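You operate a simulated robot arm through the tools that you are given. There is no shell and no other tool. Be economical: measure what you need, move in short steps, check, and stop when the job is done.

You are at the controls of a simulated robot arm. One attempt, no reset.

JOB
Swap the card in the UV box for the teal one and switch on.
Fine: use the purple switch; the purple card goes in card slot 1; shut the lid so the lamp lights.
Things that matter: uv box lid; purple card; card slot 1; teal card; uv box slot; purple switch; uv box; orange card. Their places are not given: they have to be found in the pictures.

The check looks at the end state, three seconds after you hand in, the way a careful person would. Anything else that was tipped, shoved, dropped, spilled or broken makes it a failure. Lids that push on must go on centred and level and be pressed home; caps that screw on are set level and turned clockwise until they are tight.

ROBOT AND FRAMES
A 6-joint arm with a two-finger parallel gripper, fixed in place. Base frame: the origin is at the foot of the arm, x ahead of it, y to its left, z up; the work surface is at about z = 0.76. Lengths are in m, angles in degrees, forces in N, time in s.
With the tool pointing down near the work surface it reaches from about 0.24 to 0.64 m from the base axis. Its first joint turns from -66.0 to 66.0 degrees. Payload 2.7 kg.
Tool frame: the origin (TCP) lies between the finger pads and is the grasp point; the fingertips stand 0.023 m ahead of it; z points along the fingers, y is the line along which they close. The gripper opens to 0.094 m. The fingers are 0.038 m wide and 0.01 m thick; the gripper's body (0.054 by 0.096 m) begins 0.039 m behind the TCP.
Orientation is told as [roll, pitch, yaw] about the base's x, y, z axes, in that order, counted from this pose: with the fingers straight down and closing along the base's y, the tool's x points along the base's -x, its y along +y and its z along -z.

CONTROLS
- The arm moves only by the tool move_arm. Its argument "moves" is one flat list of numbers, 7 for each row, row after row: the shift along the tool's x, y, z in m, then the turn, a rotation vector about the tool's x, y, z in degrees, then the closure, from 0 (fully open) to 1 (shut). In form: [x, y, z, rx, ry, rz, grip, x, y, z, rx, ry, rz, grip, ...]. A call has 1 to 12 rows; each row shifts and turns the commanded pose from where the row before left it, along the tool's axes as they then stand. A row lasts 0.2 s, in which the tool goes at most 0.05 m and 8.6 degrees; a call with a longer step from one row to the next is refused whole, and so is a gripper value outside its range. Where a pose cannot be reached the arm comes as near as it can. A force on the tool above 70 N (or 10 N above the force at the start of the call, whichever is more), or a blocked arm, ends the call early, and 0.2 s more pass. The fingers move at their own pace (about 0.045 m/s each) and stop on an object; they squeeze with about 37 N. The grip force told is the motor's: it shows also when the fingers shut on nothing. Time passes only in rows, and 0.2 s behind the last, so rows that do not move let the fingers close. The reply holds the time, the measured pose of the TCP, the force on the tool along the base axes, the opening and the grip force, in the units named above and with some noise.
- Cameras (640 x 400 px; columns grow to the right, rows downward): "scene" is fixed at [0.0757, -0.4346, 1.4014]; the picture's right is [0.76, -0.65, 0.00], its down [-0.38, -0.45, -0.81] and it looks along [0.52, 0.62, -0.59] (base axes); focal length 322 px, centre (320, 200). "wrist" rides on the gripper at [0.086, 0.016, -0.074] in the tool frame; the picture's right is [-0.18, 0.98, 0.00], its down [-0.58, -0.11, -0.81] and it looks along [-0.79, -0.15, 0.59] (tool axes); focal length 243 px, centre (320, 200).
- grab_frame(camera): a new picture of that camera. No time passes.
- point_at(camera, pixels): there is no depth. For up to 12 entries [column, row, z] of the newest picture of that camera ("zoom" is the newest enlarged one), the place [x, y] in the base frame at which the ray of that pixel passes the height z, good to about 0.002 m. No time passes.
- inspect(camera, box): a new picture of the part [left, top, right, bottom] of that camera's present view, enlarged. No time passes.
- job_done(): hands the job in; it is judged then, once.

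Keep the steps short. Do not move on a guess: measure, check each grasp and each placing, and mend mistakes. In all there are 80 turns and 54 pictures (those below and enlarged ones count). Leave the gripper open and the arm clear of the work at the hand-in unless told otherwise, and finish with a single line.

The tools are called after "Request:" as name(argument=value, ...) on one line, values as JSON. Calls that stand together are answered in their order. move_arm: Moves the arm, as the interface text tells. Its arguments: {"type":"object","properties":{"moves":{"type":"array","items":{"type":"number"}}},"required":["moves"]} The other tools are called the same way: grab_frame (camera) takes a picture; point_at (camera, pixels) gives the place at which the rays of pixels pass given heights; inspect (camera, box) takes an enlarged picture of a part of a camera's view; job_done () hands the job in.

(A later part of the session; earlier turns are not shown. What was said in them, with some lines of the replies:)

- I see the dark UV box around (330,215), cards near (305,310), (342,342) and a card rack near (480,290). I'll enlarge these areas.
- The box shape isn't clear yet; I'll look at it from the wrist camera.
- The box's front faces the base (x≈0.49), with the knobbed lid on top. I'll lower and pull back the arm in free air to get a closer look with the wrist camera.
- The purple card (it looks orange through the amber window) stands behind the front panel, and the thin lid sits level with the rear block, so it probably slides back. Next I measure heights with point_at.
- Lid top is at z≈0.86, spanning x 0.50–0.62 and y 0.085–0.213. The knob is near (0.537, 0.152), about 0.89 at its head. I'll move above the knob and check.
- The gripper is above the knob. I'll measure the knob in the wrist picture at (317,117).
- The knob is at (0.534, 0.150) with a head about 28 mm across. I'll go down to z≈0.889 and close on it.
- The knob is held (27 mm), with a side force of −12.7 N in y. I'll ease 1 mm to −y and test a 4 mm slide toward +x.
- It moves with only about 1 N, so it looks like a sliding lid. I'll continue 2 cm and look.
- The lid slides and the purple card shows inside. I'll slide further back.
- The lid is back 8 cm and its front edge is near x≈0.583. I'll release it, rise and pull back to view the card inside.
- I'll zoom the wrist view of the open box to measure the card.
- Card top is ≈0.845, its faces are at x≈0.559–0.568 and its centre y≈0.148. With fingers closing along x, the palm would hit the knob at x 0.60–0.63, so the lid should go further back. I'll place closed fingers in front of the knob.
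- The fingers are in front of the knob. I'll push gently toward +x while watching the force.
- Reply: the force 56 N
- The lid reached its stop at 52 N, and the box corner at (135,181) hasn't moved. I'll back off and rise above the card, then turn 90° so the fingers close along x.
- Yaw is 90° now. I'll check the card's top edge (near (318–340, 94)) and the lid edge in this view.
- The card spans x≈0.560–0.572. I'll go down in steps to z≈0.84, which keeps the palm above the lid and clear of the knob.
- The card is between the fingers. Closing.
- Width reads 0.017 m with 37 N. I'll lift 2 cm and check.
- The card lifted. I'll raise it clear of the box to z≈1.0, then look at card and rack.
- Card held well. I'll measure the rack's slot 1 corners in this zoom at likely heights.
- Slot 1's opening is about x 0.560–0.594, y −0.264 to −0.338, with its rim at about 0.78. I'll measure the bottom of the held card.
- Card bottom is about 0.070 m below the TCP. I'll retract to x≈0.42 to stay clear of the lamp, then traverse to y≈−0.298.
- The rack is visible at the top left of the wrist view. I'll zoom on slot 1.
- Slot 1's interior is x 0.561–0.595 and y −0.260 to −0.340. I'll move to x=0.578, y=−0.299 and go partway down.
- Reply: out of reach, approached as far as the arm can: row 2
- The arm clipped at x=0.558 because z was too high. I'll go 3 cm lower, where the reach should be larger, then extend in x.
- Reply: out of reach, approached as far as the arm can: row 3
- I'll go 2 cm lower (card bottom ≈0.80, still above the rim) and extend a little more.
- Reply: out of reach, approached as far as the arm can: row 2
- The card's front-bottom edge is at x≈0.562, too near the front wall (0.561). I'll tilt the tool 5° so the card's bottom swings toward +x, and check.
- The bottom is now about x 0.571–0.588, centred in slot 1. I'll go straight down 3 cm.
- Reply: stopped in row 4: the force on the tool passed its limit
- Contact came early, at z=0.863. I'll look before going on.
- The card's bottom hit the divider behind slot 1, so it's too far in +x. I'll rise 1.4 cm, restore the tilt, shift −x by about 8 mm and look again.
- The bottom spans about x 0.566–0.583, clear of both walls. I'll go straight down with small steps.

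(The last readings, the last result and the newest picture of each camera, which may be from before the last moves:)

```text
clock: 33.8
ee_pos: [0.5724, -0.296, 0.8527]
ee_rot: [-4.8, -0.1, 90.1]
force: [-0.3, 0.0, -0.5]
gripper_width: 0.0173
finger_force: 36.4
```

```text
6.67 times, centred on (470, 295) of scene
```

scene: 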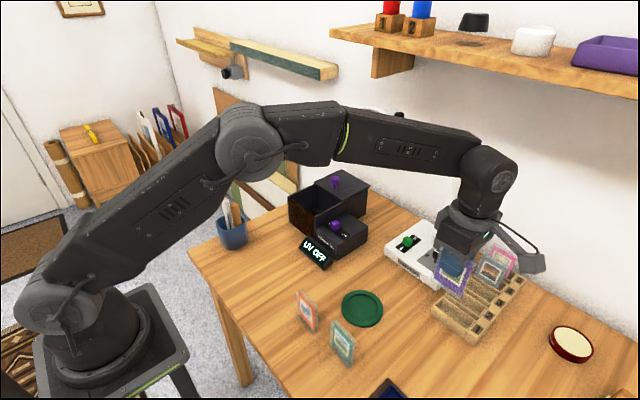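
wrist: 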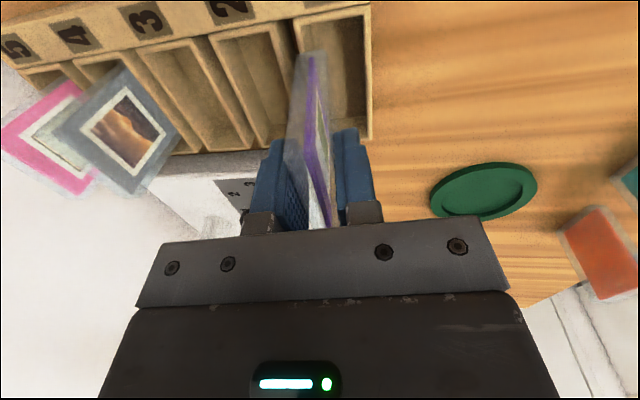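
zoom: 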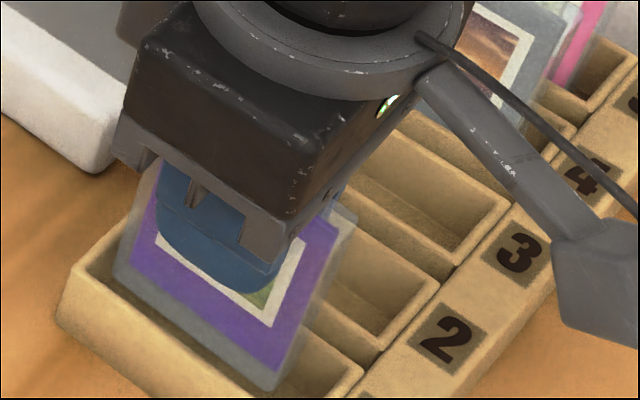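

It's entering slot 1 with no force. I continue down slowly.

Request:
move_arm(moves=[0, 0.0003, 0.004, 0, 0, 0, 1, 0, 0.0003, 0.004, 0, 0, 0, 1, 0, 0.0003, 0.003, 0, 0, 0, 1, 0, 0, 0, 0, 0, 0, 1])

```text
clock: 34.8
ee_pos: [0.5722, -0.2962, 0.8411]
ee_rot: [-4.8, -0.1, 90.1]
force: [-0.2, 0.4, 0.6]
gripper_width: 0.0174
finger_force: 37.7
```

Request:
move_arm(moves=[0, 0.0002, 0.002, 0, 0, 0, 1, 0, 0.0002, 0.002, 0, 0, 0, 1, 0, 0, 0, 0, 0, 0, 1])

```text
clock: 35.6
ee_pos: [0.5725, -0.2965, 0.8374]
ee_rot: [-5.0, -0.1, 90.2]
force: [-0.3, 1.7, 3.9]
gripper_width: 0.0172
finger_force: 37.2
```

Request:
move_arm(moves=[0, 0.0001, 0.0015, 0, 0, 0, 1, 0, 0, 0, 0, 0, 0, 1])

Request:
inspect(camera="scene", box=[440, 265, 500, 325])

```text
clock: 36.2
ee_pos: [0.5736, -0.2965, 0.8388]
ee_rot: [-5.0, 0.1, 90.1]
force: [-3.9, 2.5, 14.2]
gripper_width: 0.0174
finger_force: 36.9
```

```text
6.67 times, centred on (470, 295) of scene
```

zoom: 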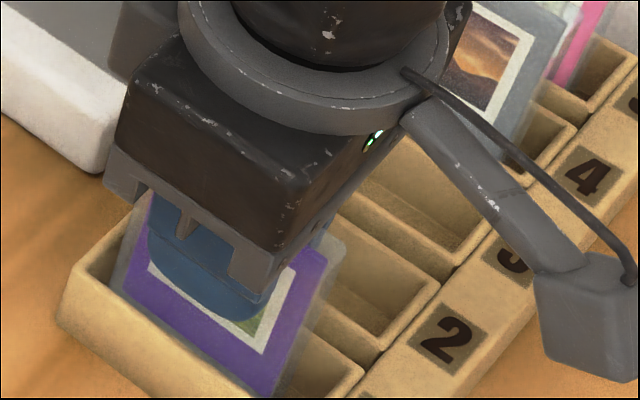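

It's resting on the floor of slot 1 (14 N). I'll open the fingers gently, rise along the tool axis and look.

Request:
move_arm(moves=[0, 0, -0.0015, 0, 0, 0, 0.8, 0, 0, 0, 0, 0, 0, 0.75, 0, 0, 0, 0, 0, 0, 0.65, 0, 0, 0, 0, 0, 0, 0.55, 0, 0, -0.02, 0, 0, 0, 0.55, 0, 0, -0.03, 0, 0, 0, 0.55, 0, 0.03, -0.035, 0, 0, 0, 0.55, 0, 0.045, -0.01, 0, 0, 0, 0.55, 0, 0.045, 0, -5, 0, 0, 0.55, 0, 0, 0, 0, 0, 0, 0.55])

Request:
inspect(camera="scene", box=[425, 235, 535, 350])

```text
clock: 38.4
ee_pos: [0.4451, -0.2972, 0.9216]
ee_rot: [0.2, -0.1, 90.1]
force: [0.1, -0.5, -0.3]
gripper_width: 0.0424
finger_force: 0.0
```

```text
3.48 times, centred on (480, 292) of scene
```

zoom: 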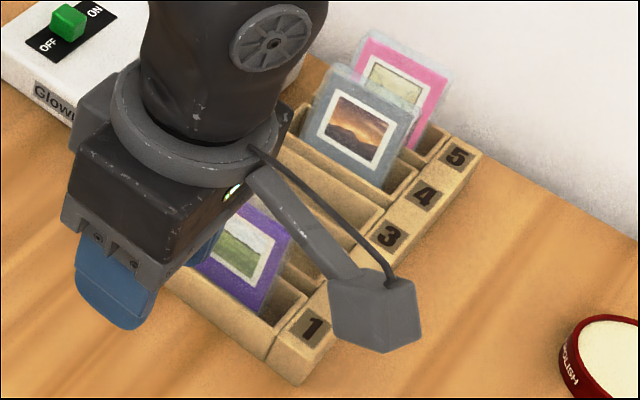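

The purple card stands in slot 1. I'll rise and go above the teal card, near (0.336, −0.20), to measure it.

Request:
move_arm(moves=[0, 0, -0.05, 0, 0, 0, 0.55, -0.033, 0.036, 0, 0, 0, 0, 0.55, -0.032, 0.036, 0, 0, 0, 0, 0.55, -0.032, 0.036, 0, 0, 0, 0, 0.55, 0, 0, 0, 0, 0, 0, 0.55])

Request:
grab_frame(camera="wrist")

```text
clock: 39.6
ee_pos: [0.3384, -0.1991, 0.9727]
ee_rot: [0.2, -0.2, 90.2]
force: [0.6, 0.3, -0.2]
gripper_width: 0.0423
finger_force: 0.0
```

```text
12 pictures are left
```

wrist: 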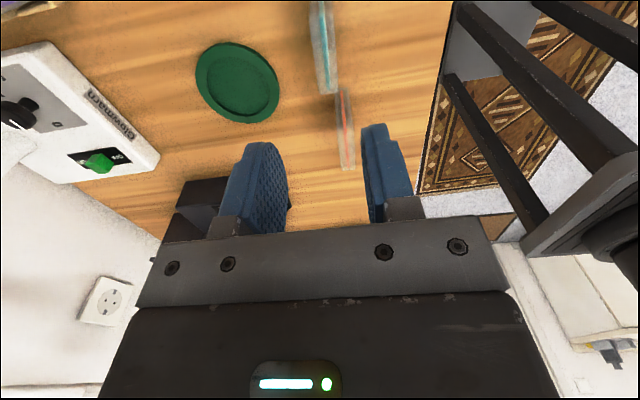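

Teal card's top edge is at (318–337, 93). I measure it.

Request:
point_at(camera="wrist", pixels=[[318, 94, 0.836], [337, 92, 0.836], [308, 2, 0.836], [333, 2, 0.836], [340, 168, 0.836], [355, 167, 0.836], [340, 168, 0.76], [318, 94, 0.76], [337, 92, 0.76]])

Request:
point_at(camera="scene", pixels=[[330.5, 348.6, 0.76], [349.4, 367.5, 0.76]])

```text
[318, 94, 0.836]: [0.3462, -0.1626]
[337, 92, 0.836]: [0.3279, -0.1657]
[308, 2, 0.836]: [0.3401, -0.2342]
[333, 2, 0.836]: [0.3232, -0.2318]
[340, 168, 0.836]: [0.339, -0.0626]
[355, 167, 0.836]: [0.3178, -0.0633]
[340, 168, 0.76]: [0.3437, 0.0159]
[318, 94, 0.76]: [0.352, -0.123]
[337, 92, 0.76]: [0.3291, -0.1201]
```

```text
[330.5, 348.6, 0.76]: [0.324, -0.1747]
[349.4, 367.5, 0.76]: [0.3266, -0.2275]
```

Teal card centre is ≈(0.337, −0.198). I'll lower to z≈0.831 and close.

Request:
move_arm(moves=[0, 0.001, 0.04, 0, 0, 0, 0.55, 0, 0, 0.04, 0, 0, 0, 0.55, 0, 0, 0.03, 0, 0, 0, 0.55, 0, 0, 0.02, 0, 0, 0, 0.55, 0, 0, 0.011, 0, 0, 0, 0.55, 0, 0, 0, 0, 0, 0, 0.55])

Request:
inspect(camera="scene", box=[270, 270, 400, 390])

```text
clock: 41.0
ee_pos: [0.3352, -0.1985, 0.8307]
ee_rot: [0.3, -0.1, 90.1]
force: [-0.2, -1.2, 0.3]
gripper_width: 0.0424
finger_force: 0.3
```

```text
3.33 times, centred on (335, 330) of scene
```

zoom: 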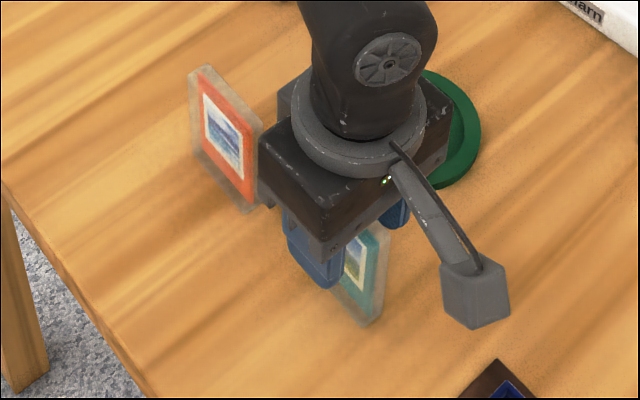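

The fingers straddle the teal card, clear of the orange one. Closing, then lifting a bit.

Request:
move_arm(moves=[0, -0.0015, 0, 0, 0, 0, 0.75, 0, 0, 0, 0, 0, 0, 1, 0, 0, 0, 0, 0, 0, 1, 0, 0, 0, 0, 0, 0, 1, 0, 0, 0, 0, 0, 0, 1, 0, 0, -0.02, 0, 0, 0, 1, 0, 0, 0, 0, 0, 0, 1])

```text
clock: 42.6
ee_pos: [0.336, -0.199, 0.8504]
ee_rot: [0.3, -0.2, 90.1]
force: [0.4, 0.2, -0.1]
gripper_width: 0.0172
finger_force: 37.2
```

Teal card held at 17 mm. I'll lift to z≈1.0 and traverse back to the box.

Request:
move_arm(moves=[0, 0, -0.05, 0, 0, 0, 1, 0, 0, -0.05, 0, 0, 0, 1, 0, 0, -0.05, 0, 0, 0, 1, -0.0435, -0.02, 0, 0, 0, 0, 1, -0.0435, -0.02, 0, 0, 0, 0, 1, -0.0435, -0.02, 0, 0, 0, 0, 1, -0.0435, -0.02, 0, 0, 0, 0, 1, -0.0435, 0, 0, 0, 0, 0, 1, -0.0435, 0, 0, 0, 0, 0, 1, -0.0435, 0, 0, 0, 0, 0, 1, -0.0435, 0, 0, 0, 0, 0, 1, 0, 0, 0, 0, 0, 0, 1])

Request:
move_arm(moves=[0, -0.05, 0, 0, 0, 0, 1, 0, -0.05, 0, 0, 0, 0, 1, 0, -0.049, 0, 0, 0, 0, 1, 0, 0, 0, 0, 0, 0, 1])

Request:
inspect(camera="scene", box=[250, 110, 390, 235])

```text
clock: 45.2
ee_pos: [0.4185, 0.1501, 1.001]
ee_rot: [0.2, -0.2, 90.0]
force: [0.2, -0.3, -1.5]
gripper_width: 0.0175
finger_force: 36.5
```

```text
clock: 46.2
ee_pos: [0.5663, 0.1477, 0.9995]
ee_rot: [0.3, -0.1, 90.1]
force: [-0.7, -0.1, -1.1]
gripper_width: 0.0175
finger_force: 37.0
```

```text
3.20 times, centred on (320, 172) of scene
```

zoom: 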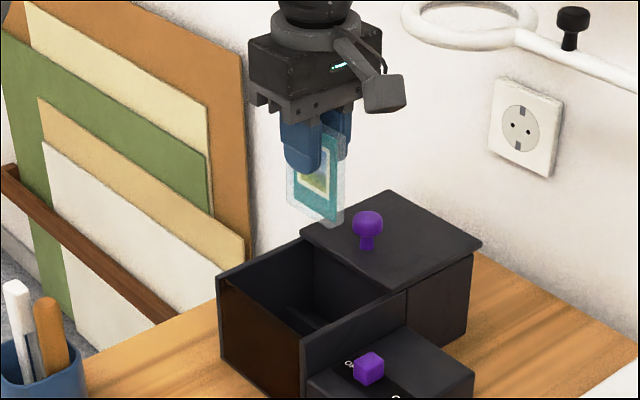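

It matches the purple card's hanging pose. One wrist view to check alignment with the groove.

Request:
grab_frame(camera="wrist")

```text
9 pictures are left
```

wrist: 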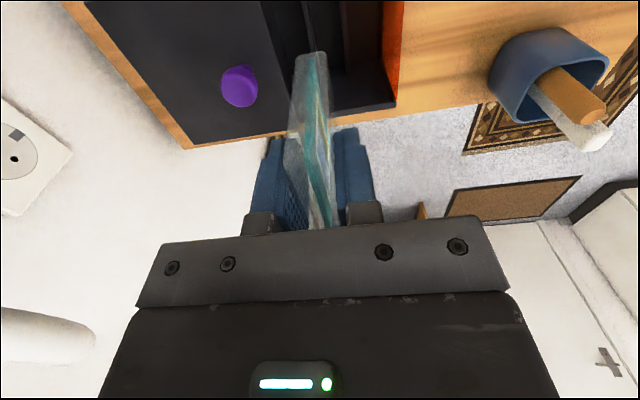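

Alignment matches the purple card's. I'll go down to about z 0.862, then slowly.

Request:
move_arm(moves=[0, 0, 0.04, 0, 0, 0, 1, 0, 0, 0.04, 0, 0, 0, 1, 0, 0, 0.035, 0, 0, 0, 1, 0, 0, 0.015, 0, 0, 0, 1, 0, 0, 0.008, 0, 0, 0, 1, 0, 0, 0, 0, 0, 0, 1])

Request:
move_arm(moves=[0, 0, 0.004, 0, 0, 0, 1, 0, 0, 0.004, 0, 0, 0, 1, 0, 0, 0.004, 0, 0, 0, 1, 0, 0, 0, 0, 0, 0, 1])

```text
clock: 47.6
ee_pos: [0.5659, 0.1486, 0.8619]
ee_rot: [0.2, -0.1, 90.1]
force: [-0.3, -0.4, -0.3]
gripper_width: 0.0175
finger_force: 37.2
```

```text
clock: 48.6
ee_pos: [0.5673, 0.1486, 0.8509]
ee_rot: [0.2, -0.1, 90.1]
force: [0.0, 0.0, -0.4]
gripper_width: 0.0175
finger_force: 36.7
```

No contact yet; I'll lower 8 mm more in small steps.

Request:
move_arm(moves=[0, 0, 0.003, 0, 0, 0, 1, 0, 0, 0.003, 0, 0, 0, 1, 0, 0, 0.002, 0, 0, 0, 1, 0, 0, 0, 0, 0, 0, 1])

```text
clock: 49.6
ee_pos: [0.5667, 0.1489, 0.8432]
ee_rot: [0.2, -0.2, 90.1]
force: [0.5, 0.1, -1.3]
gripper_width: 0.0174
finger_force: 36.9
```

Request:
move_arm(moves=[0, 0, 0.0015, 0, 0, 0, 1, 0, 0, 0.0015, 0, 0, 0, 1, 0, 0, 0, 0, 0, 0, 1])

Request:
inspect(camera="scene", box=[270, 145, 370, 235])

```text
clock: 50.4
ee_pos: [0.5657, 0.1489, 0.8392]
ee_rot: [0.3, -0.1, 90.2]
force: [-0.9, 0.2, -1.0]
gripper_width: 0.0175
finger_force: 36.9
```

```text
4.44 times, centred on (320, 190) of scene
```

zoom: 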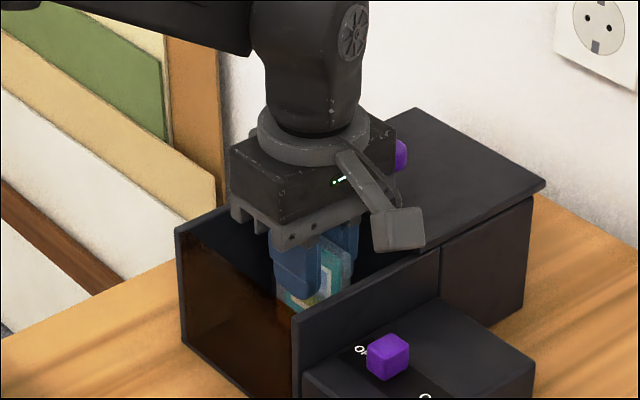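

Still no contact. I'll continue gently a few mm; the palm is still above the lid.

Request:
move_arm(moves=[0, 0, 0.0015, 0, 0, 0, 1, 0, 0, 0.0015, 0, 0, 0, 1, 0, 0, 0, 0, 0, 0, 1])

```text
clock: 51.2
ee_pos: [0.5656, 0.148, 0.836]
ee_rot: [0.2, -0.1, 90.1]
force: [-0.5, -0.1, -0.2]
gripper_width: 0.0175
finger_force: 37.0
```

Request:
move_arm(moves=[0, 0, 0.0015, 0, 0, 0, 1, 0, 0, 0.001, 0, 0, 0, 1, 0, 0, 0, 0, 0, 0, 1])

```text
clock: 52.0
ee_pos: [0.5662, 0.1492, 0.8362]
ee_rot: [0.1, -0.1, 90.0]
force: [-7.9, -1.8, 14.6]
gripper_width: 0.0175
finger_force: 36.9
```

Contact at z=0.836, 14.6 N: the card is seated at about the expected depth. I'll release gently, rise and check.

Request:
move_arm(moves=[0, 0, -0.001, 0, 0, 0, 0.8, 0, 0, 0, 0, 0, 0, 0.74, 0, 0, 0, 0, 0, 0, 0.68, 0, 0, -0.02, 0, 0, 0, 0.68, 0, 0, -0.03, 0, 0, 0, 0.68, 0, 0, -0.04, 0, 0, 0, 0.68, 0, 0, -0.04, 0, 0, 0, 0.68, 0, 0, 0, 0, 0, 0, 0.68])

Request:
inspect(camera="scene", box=[270, 165, 370, 235])

```text
clock: 53.8
ee_pos: [0.5661, 0.1471, 0.9666]
ee_rot: [0.2, 0.0, 90.1]
force: [-0.1, 0.4, 0.7]
gripper_width: 0.0299
finger_force: 0.0
```

```text
5.71 times, centred on (320, 200) of scene
```

zoom: 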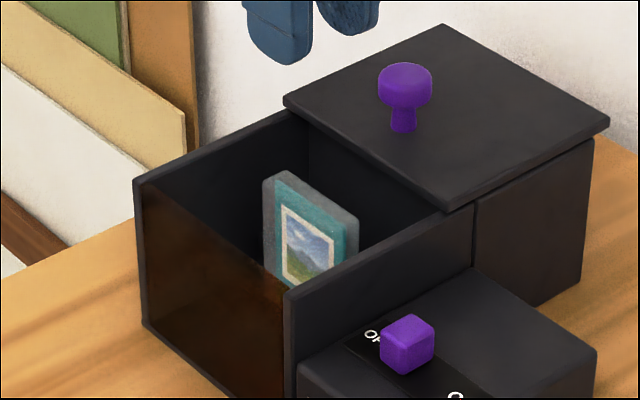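

The teal card stands in the box, but it's about 1 px off from where purple stood. I'll check its position in the wrist view.

Request:
inspect(camera="wrist", box=[230, 0, 430, 140])

Request:
point_at(camera="zoom", pixels=[[320, 200, 0.845]])

```text
2.86 times, centred on (330, 70) of wrist
```

zoom: 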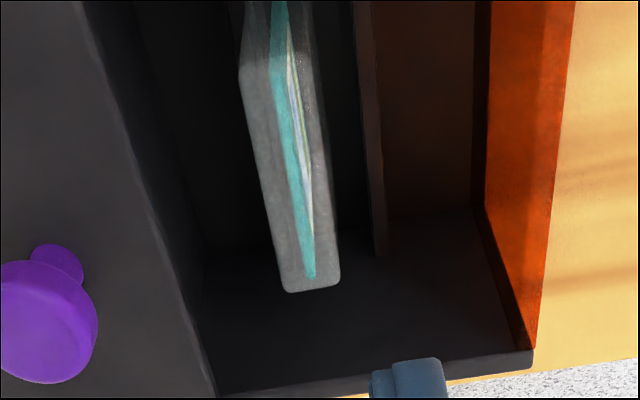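

```text
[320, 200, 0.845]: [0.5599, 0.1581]
```

Request:
point_at(camera="zoom", pixels=[[284, 291, 0.84], [340, 286, 0.84], [240, 75, 0.84], [318, 75, 0.84], [374, 254, 0.775], [386, 254, 0.775], [374, 254, 0.79], [361, 10, 0.775], [210, 255, 0.765]])

```text
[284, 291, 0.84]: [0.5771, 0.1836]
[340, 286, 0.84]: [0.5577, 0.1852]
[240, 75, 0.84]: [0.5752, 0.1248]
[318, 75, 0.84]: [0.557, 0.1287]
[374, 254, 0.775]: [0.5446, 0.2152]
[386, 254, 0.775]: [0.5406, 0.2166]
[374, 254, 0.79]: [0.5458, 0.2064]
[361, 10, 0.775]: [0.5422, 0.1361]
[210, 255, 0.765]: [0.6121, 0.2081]
```

The card is between the slot rails (front rail at x≈0.543), at floor height and upright. Now the lid: I'll rotate back to yaw 0 and reach for the knob at (0.632, 0.151).

Request:
move_arm(moves=[0, 0, 0, 0, 0, 8.2, 0.4, 0, 0, 0, 0, 0, 8.2, 0.4, 0, 0, 0, 0, 0, 8.2, 0.4, 0, 0, 0, 0, 0, 8.2, 0.4, 0, 0, 0, 0, 0, 8.2, 0.4, 0, 0, 0, 0, 0, 8.2, 0.4, 0, 0, 0, 0, 0, 8.2, 0.4, 0, 0, 0, 0, 0, 8.2, 0.4, 0, 0, 0, 0, 0, 8.2, 0.4, 0, 0, 0, 0, 0, 8.2, 0.4, 0, 0, 0, 0, 0, 8.1, 0.4, 0, 0, 0, 0, 0, 0, 0.4])

Request:
move_arm(moves=[-0.028, 0.0015, 0, 0, 0, 0, 0.4, -0.027, 0.0015, 0, 0, 0, 0, 0.4, 0, 0, 0.04, 0, 0, 0, 0.4, 0, 0, 0.036, 0, 0, 0, 0.4, 0, 0, 0, 0, 0, 0, 0.4])

```text
clock: 56.4
ee_pos: [0.5667, 0.1492, 0.9658]
ee_rot: [0.2, 0.2, -0.1]
force: [-0.3, -0.3, 0.6]
gripper_width: 0.0563
finger_force: 0.0
```

```text
clock: 57.6
ee_pos: [0.6171, 0.1501, 0.8898]
ee_rot: [0.2, 0.1, 0.1]
force: [-3.1, -1.1, 6.5]
gripper_width: 0.0567
finger_force: 0.0
out of reach, approached as far as the arm can: row 2
```

At x=0.617 there's light contact (6.5 N). I'll rise 2 mm and extend 7 mm further.

Request:
move_arm(moves=[0, 0, -0.003, 0, 0, 0, 0.4, -0.007, 0, 0, 0, 0, 0, 0.4, 0, 0, 0, 0, 0, 0, 0.4])

Request:
inspect(camera="scene", box=[280, 135, 390, 225])

```text
clock: 58.4
ee_pos: [0.6248, 0.15, 0.8921]
ee_rot: [0.1, 0.2, 0.0]
force: [0.4, 0.0, -0.6]
gripper_width: 0.0564
finger_force: 0.0
```

```text
4.44 times, centred on (335, 180) of scene
```

zoom: 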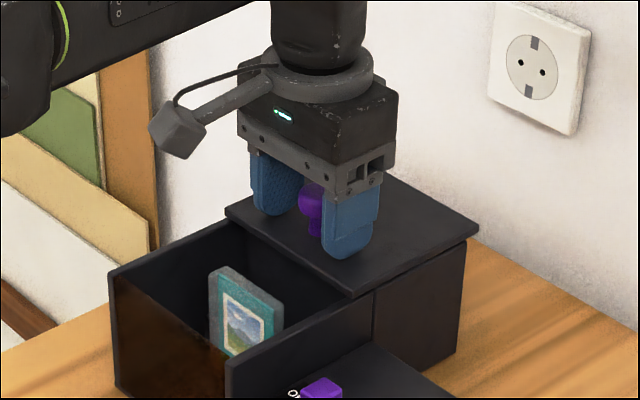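

The knob is between the fingers. I'll close and start to pull the lid forward.

Request:
move_arm(moves=[0, 0, 0, 0, 0, 0, 0.8, 0, 0, 0, 0, 0, 0, 1, 0, 0, 0, 0, 0, 0, 1, 0, 0, 0, 0, 0, 0, 1, 0.004, 0, 0, 0, 0, 0, 1, 0.006, 0, 0, 0, 0, 0, 1, 0.01, 0, 0, 0, 0, 0, 1, 0, 0, 0, 0, 0, 0, 1])

```text
clock: 60.2
ee_pos: [0.6043, 0.1492, 0.8917]
ee_rot: [0.0, 0.2, -0.1]
force: [-0.9, -9.4, -1.9]
gripper_width: 0.0271
finger_force: 45.3
```

Moving freely. I continue to pull by 7 cm.

Request:
move_arm(moves=[0.01, 0, 0, 0, 0, 0, 1, 0.01, 0, 0, 0, 0, 0, 1, 0.01, 0, 0, 0, 0, 0, 1, 0.01, 0, 0, 0, 0, 0, 1, 0.01, 0, 0, 0, 0, 0, 1, 0.01, 0, 0, 0, 0, 0, 1, 0.01, 0, 0, 0, 0, 0, 1, 0, 0, 0, 0, 0, 0, 1])

Request:
move_arm(moves=[0.003, 0, 0, 0, 0, 0, 1, 0.003, 0, 0, 0, 0, 0, 1, 0, 0, 0, 0, 0, 0, 1])

```text
clock: 62.0
ee_pos: [0.5335, 0.1494, 0.8916]
ee_rot: [0.1, 0.3, -0.1]
force: [-0.3, -16.9, -4.8]
gripper_width: 0.0275
finger_force: 45.4
```

```text
clock: 62.8
ee_pos: [0.5297, 0.1491, 0.8921]
ee_rot: [0.1, 0.2, 0.0]
force: [-0.9, -18.7, -3.6]
gripper_width: 0.0272
finger_force: 45.1
```

Request:
move_arm(moves=[0.002, -0.001, 0, 0, 0, 0, 1, 0.002, 0, 0, 0, 0, 0, 1, 0.002, 0, 0, 0, 0, 0, 1, 0, 0, 0, 0, 0, 0, 1])

```text
clock: 63.8
ee_pos: [0.524, 0.149, 0.893]
ee_rot: [0.3, -0.1, 0.0]
force: [12.4, -8.0, -11.2]
gripper_width: 0.0272
finger_force: 45.2
```

A 12 N resistance: the stop. One more mm to be sure, then release, rise and look.

Request:
move_arm(moves=[0.0015, 0, 0, 0, 0, 0, 1, 0, 0, 0, 0, 0, 0, 1, 0, 0, 0, 0, 0, 0, 0.4, 0, 0, 0, 0, 0, 0, 0.4, 0, 0, 0, 0, 0, 0, 0.4, 0, 0, -0.03, 0, 0, 0, 0.4, 0, 0, -0.04, 0, 0, 0, 0.4, 0, 0, 0, 0, 0, 0, 0.4])

Request:
inspect(camera="scene", box=[270, 165, 370, 255])

```text
clock: 65.6
ee_pos: [0.5203, 0.1494, 0.9636]
ee_rot: [0.1, 0.2, -0.1]
force: [0.2, 1.2, 0.4]
gripper_width: 0.0566
finger_force: 0.1
```

```text
4.44 times, centred on (320, 210) of scene
```

zoom: 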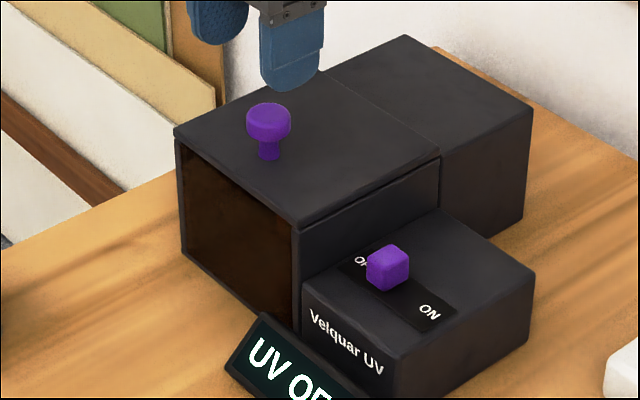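

The lid is closed flush. Now I measure the switch: block top height and the cube.

Request:
point_at(camera="zoom", pixels=[[386, 250, 0.84], [386, 250, 0.85], [385, 288, 0.82], [385, 288, 0.825], [430, 312, 0.82], [362, 262, 0.82], [457, 312, 0.82], [340, 262, 0.82], [404, 330, 0.82], [302, 280, 0.82], [533, 272, 0.82], [443, 210, 0.82]])

Request:
point_at(camera="scene", pixels=[[337.5, 243.4, 0.81], [337.5, 243.4, 0.82], [337.5, 243.4, 0.83], [337.5, 260.5, 0.76]])

Request:
grab_frame(camera="wrist")

```text
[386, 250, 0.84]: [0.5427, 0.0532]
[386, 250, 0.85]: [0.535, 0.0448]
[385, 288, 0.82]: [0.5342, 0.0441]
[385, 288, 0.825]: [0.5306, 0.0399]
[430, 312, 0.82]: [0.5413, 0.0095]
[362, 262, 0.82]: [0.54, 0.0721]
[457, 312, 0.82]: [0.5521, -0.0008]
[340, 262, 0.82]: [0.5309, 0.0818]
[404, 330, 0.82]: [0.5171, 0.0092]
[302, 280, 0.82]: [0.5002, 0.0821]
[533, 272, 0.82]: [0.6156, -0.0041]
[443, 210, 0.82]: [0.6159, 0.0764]
```

```text
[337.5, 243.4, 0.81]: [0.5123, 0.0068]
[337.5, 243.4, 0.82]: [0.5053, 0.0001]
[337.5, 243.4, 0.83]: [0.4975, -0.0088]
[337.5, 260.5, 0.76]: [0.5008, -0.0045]
```

```text
3 pictures are left
```

wrist: 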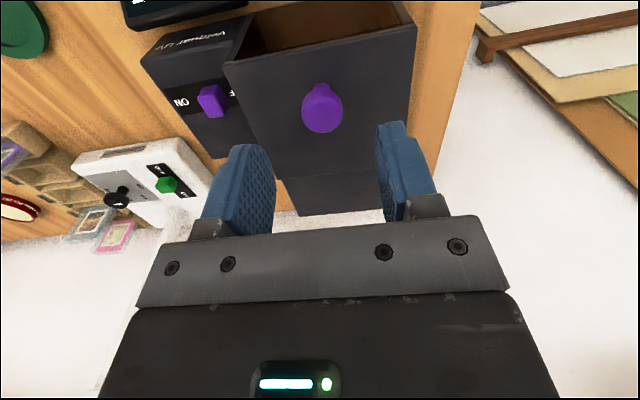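

Request:
point_at(camera="wrist", pixels=[[214, 108, 0.84], [214, 108, 0.845], [214, 108, 0.85], [200, 90, 0.823], [225, 86, 0.823], [203, 118, 0.845], [228, 113, 0.845], [181, 103, 0.823]])

```text
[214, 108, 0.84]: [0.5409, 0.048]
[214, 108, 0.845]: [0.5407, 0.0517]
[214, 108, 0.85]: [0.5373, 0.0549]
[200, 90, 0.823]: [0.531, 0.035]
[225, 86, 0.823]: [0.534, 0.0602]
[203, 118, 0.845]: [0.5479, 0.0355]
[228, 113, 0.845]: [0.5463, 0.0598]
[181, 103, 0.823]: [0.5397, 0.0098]
```

The switch cube is at (0.538, 0.049), top ≈0.845, block top ≈0.823. I'll set the opening to 36 mm, go above it and down to z≈0.851.

Request:
move_arm(moves=[-0.0085, -0.034, 0, 0, 0, 0, 0.617, -0.009, -0.033, 0, 0, 0, 0, 0.617, 0, -0.0335, 0, 0, 0, 0, 0.617, 0, 0, 0, 0, 0, 0, 0.617, 0, 0, 0.04, 0, 0, 0, 0.617, 0, 0, 0.03, 0, 0, 0, 0.617, 0, 0, 0, 0, 0, 0, 0.617])

Request:
inspect(camera="scene", box=[290, 185, 380, 265])

```text
clock: 67.2
ee_pos: [0.5386, 0.049, 0.8921]
ee_rot: [0.1, 0.2, 0.0]
force: [-0.3, -0.6, -0.3]
gripper_width: 0.0359
finger_force: 0.0
```

```text
5.00 times, centred on (335, 225) of scene
```

zoom: 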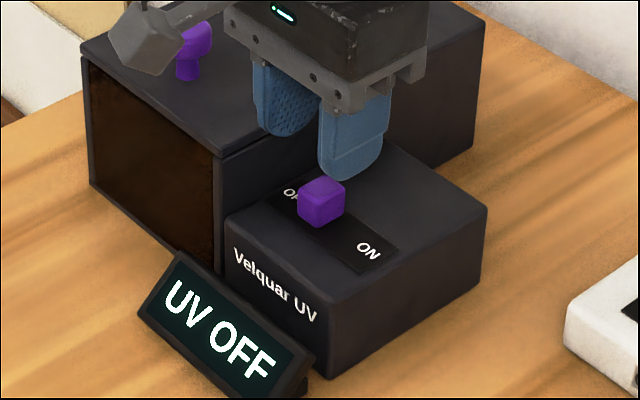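

Aligned above the cube. Down 4 cm.

Request:
move_arm(moves=[0, 0, 0.015, 0, 0, 0, 0.617, 0, 0, 0.015, 0, 0, 0, 0.617, 0, 0, 0.01, 0, 0, 0, 0.617, 0, 0, 0, 0, 0, 0, 0.617])

```text
clock: 68.2
ee_pos: [0.5383, 0.0487, 0.8532]
ee_rot: [0.0, 0.2, 0.0]
force: [1.2, 0.2, 0.3]
gripper_width: 0.036
finger_force: 0.1
```

No contact; I'll close on the cube and check the width.

Request:
move_arm(moves=[0, 0, 0, 0, 0, 0, 0.8, 0, 0, 0, 0, 0, 0, 1, 0, 0, 0, 0, 0, 0, 1, 0, -0.003, 0, 0, 0, 0, 1, 0, -0.003, 0, 0, 0, 0, 1, 0, 0, 0, 0, 0, 0, 1])

```text
clock: 69.6
ee_pos: [0.538, 0.0432, 0.8519]
ee_rot: [0.1, 0.3, 0.0]
force: [3.7, 1.2, -4.9]
gripper_width: 0.0173
finger_force: 44.8
```

Cube gripped and sliding. I continue toward ON (−y).

Request:
move_arm(moves=[0, -0.003, 0, 0, 0, 0, 1, 0, -0.003, 0, 0, 0, 0, 1, 0, -0.003, 0, 0, 0, 0, 1, 0, -0.003, 0, 0, 0, 0, 1, 0, 0, 0, 0, 0, 0, 1])

```text
clock: 70.8
ee_pos: [0.5376, 0.0308, 0.8519]
ee_rot: [0.1, 0.2, 0.1]
force: [-0.3, 5.2, 0.2]
gripper_width: 0.0174
finger_force: 45.2
```

Request:
move_arm(moves=[0, -0.002, 0, 0, 0, 0, 1, 0, -0.002, 0, 0, 0, 0, 1, 0, 0, 0, 0, 0, 0, 1])

```text
clock: 71.6
ee_pos: [0.5392, 0.0316, 0.8519]
ee_rot: [0.2, 0.1, 0.1]
force: [-3.3, 28.9, 1.2]
gripper_width: 0.0171
finger_force: 44.9
```

The stop is reached at y≈0.031 (29 N). I'll ease off, release, rise and back away, then look.

Request:
move_arm(moves=[0, 0.003, 0, 0, 0, 0, 1, 0, 0, 0, 0, 0, 0, 0.75, 0, 0, 0, 0, 0, 0, 0.65, 0, 0, 0, 0, 0, 0, 0.617, 0, 0, -0.03, 0, 0, 0, 0.617, 0, 0, -0.04, 0, 0, 0, 0.3, 0, 0, -0.04, 0, 0, 0, 0, 0.045, 0, -0.02, 0, 0, 0, 0, 0.045, 0, -0.02, 0, 0, 0, 0, 0.045, 0, 0, 0, 0, 0, 0, 0.045, 0, 0, 0, 0, 0, 0, 0, 0, 0, 0, 0, 0, 0])

Request:
grab_frame(camera="scene")

```text
clock: 74.2
ee_pos: [0.3569, 0.0301, 1.0027]
ee_rot: [0.1, 0.2, 0.0]
force: [-0.3, 0.1, -0.7]
gripper_width: 0.0941
finger_force: 0.1
```

```text
1 pictures are left
```

scene: 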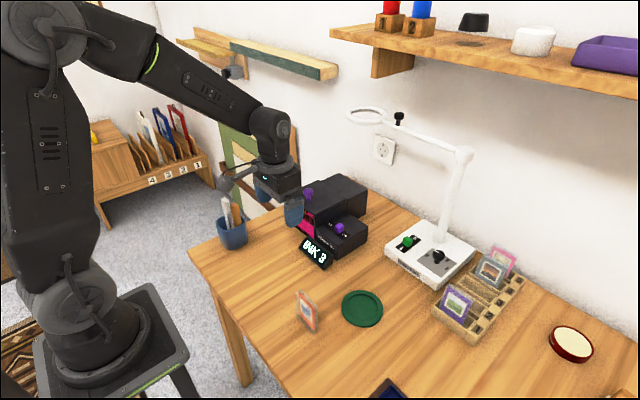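

The window now glows and the display has changed, so the lamp is on. The last picture is to confirm the state of the box.

Request:
inspect(camera="scene", box=[280, 165, 380, 275])

```text
3.64 times, centred on (330, 220) of scene
```

zoom: 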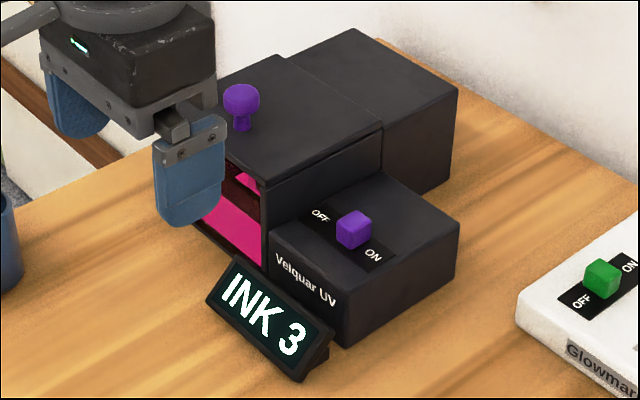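

The lid is shut, the switch is on ON, the lamp is lit and the display reads "INK 3". The purple card is in slot 1, the orange card hasn't been touched, and the arm is clear with the gripper open. Handing in.

Request:
job_done()

```text
The job is handed in.
```

The teal card is in the UV box with the lid shut and the lamp lit (display reads "INK 3"), and the purple card is in card slot 1.
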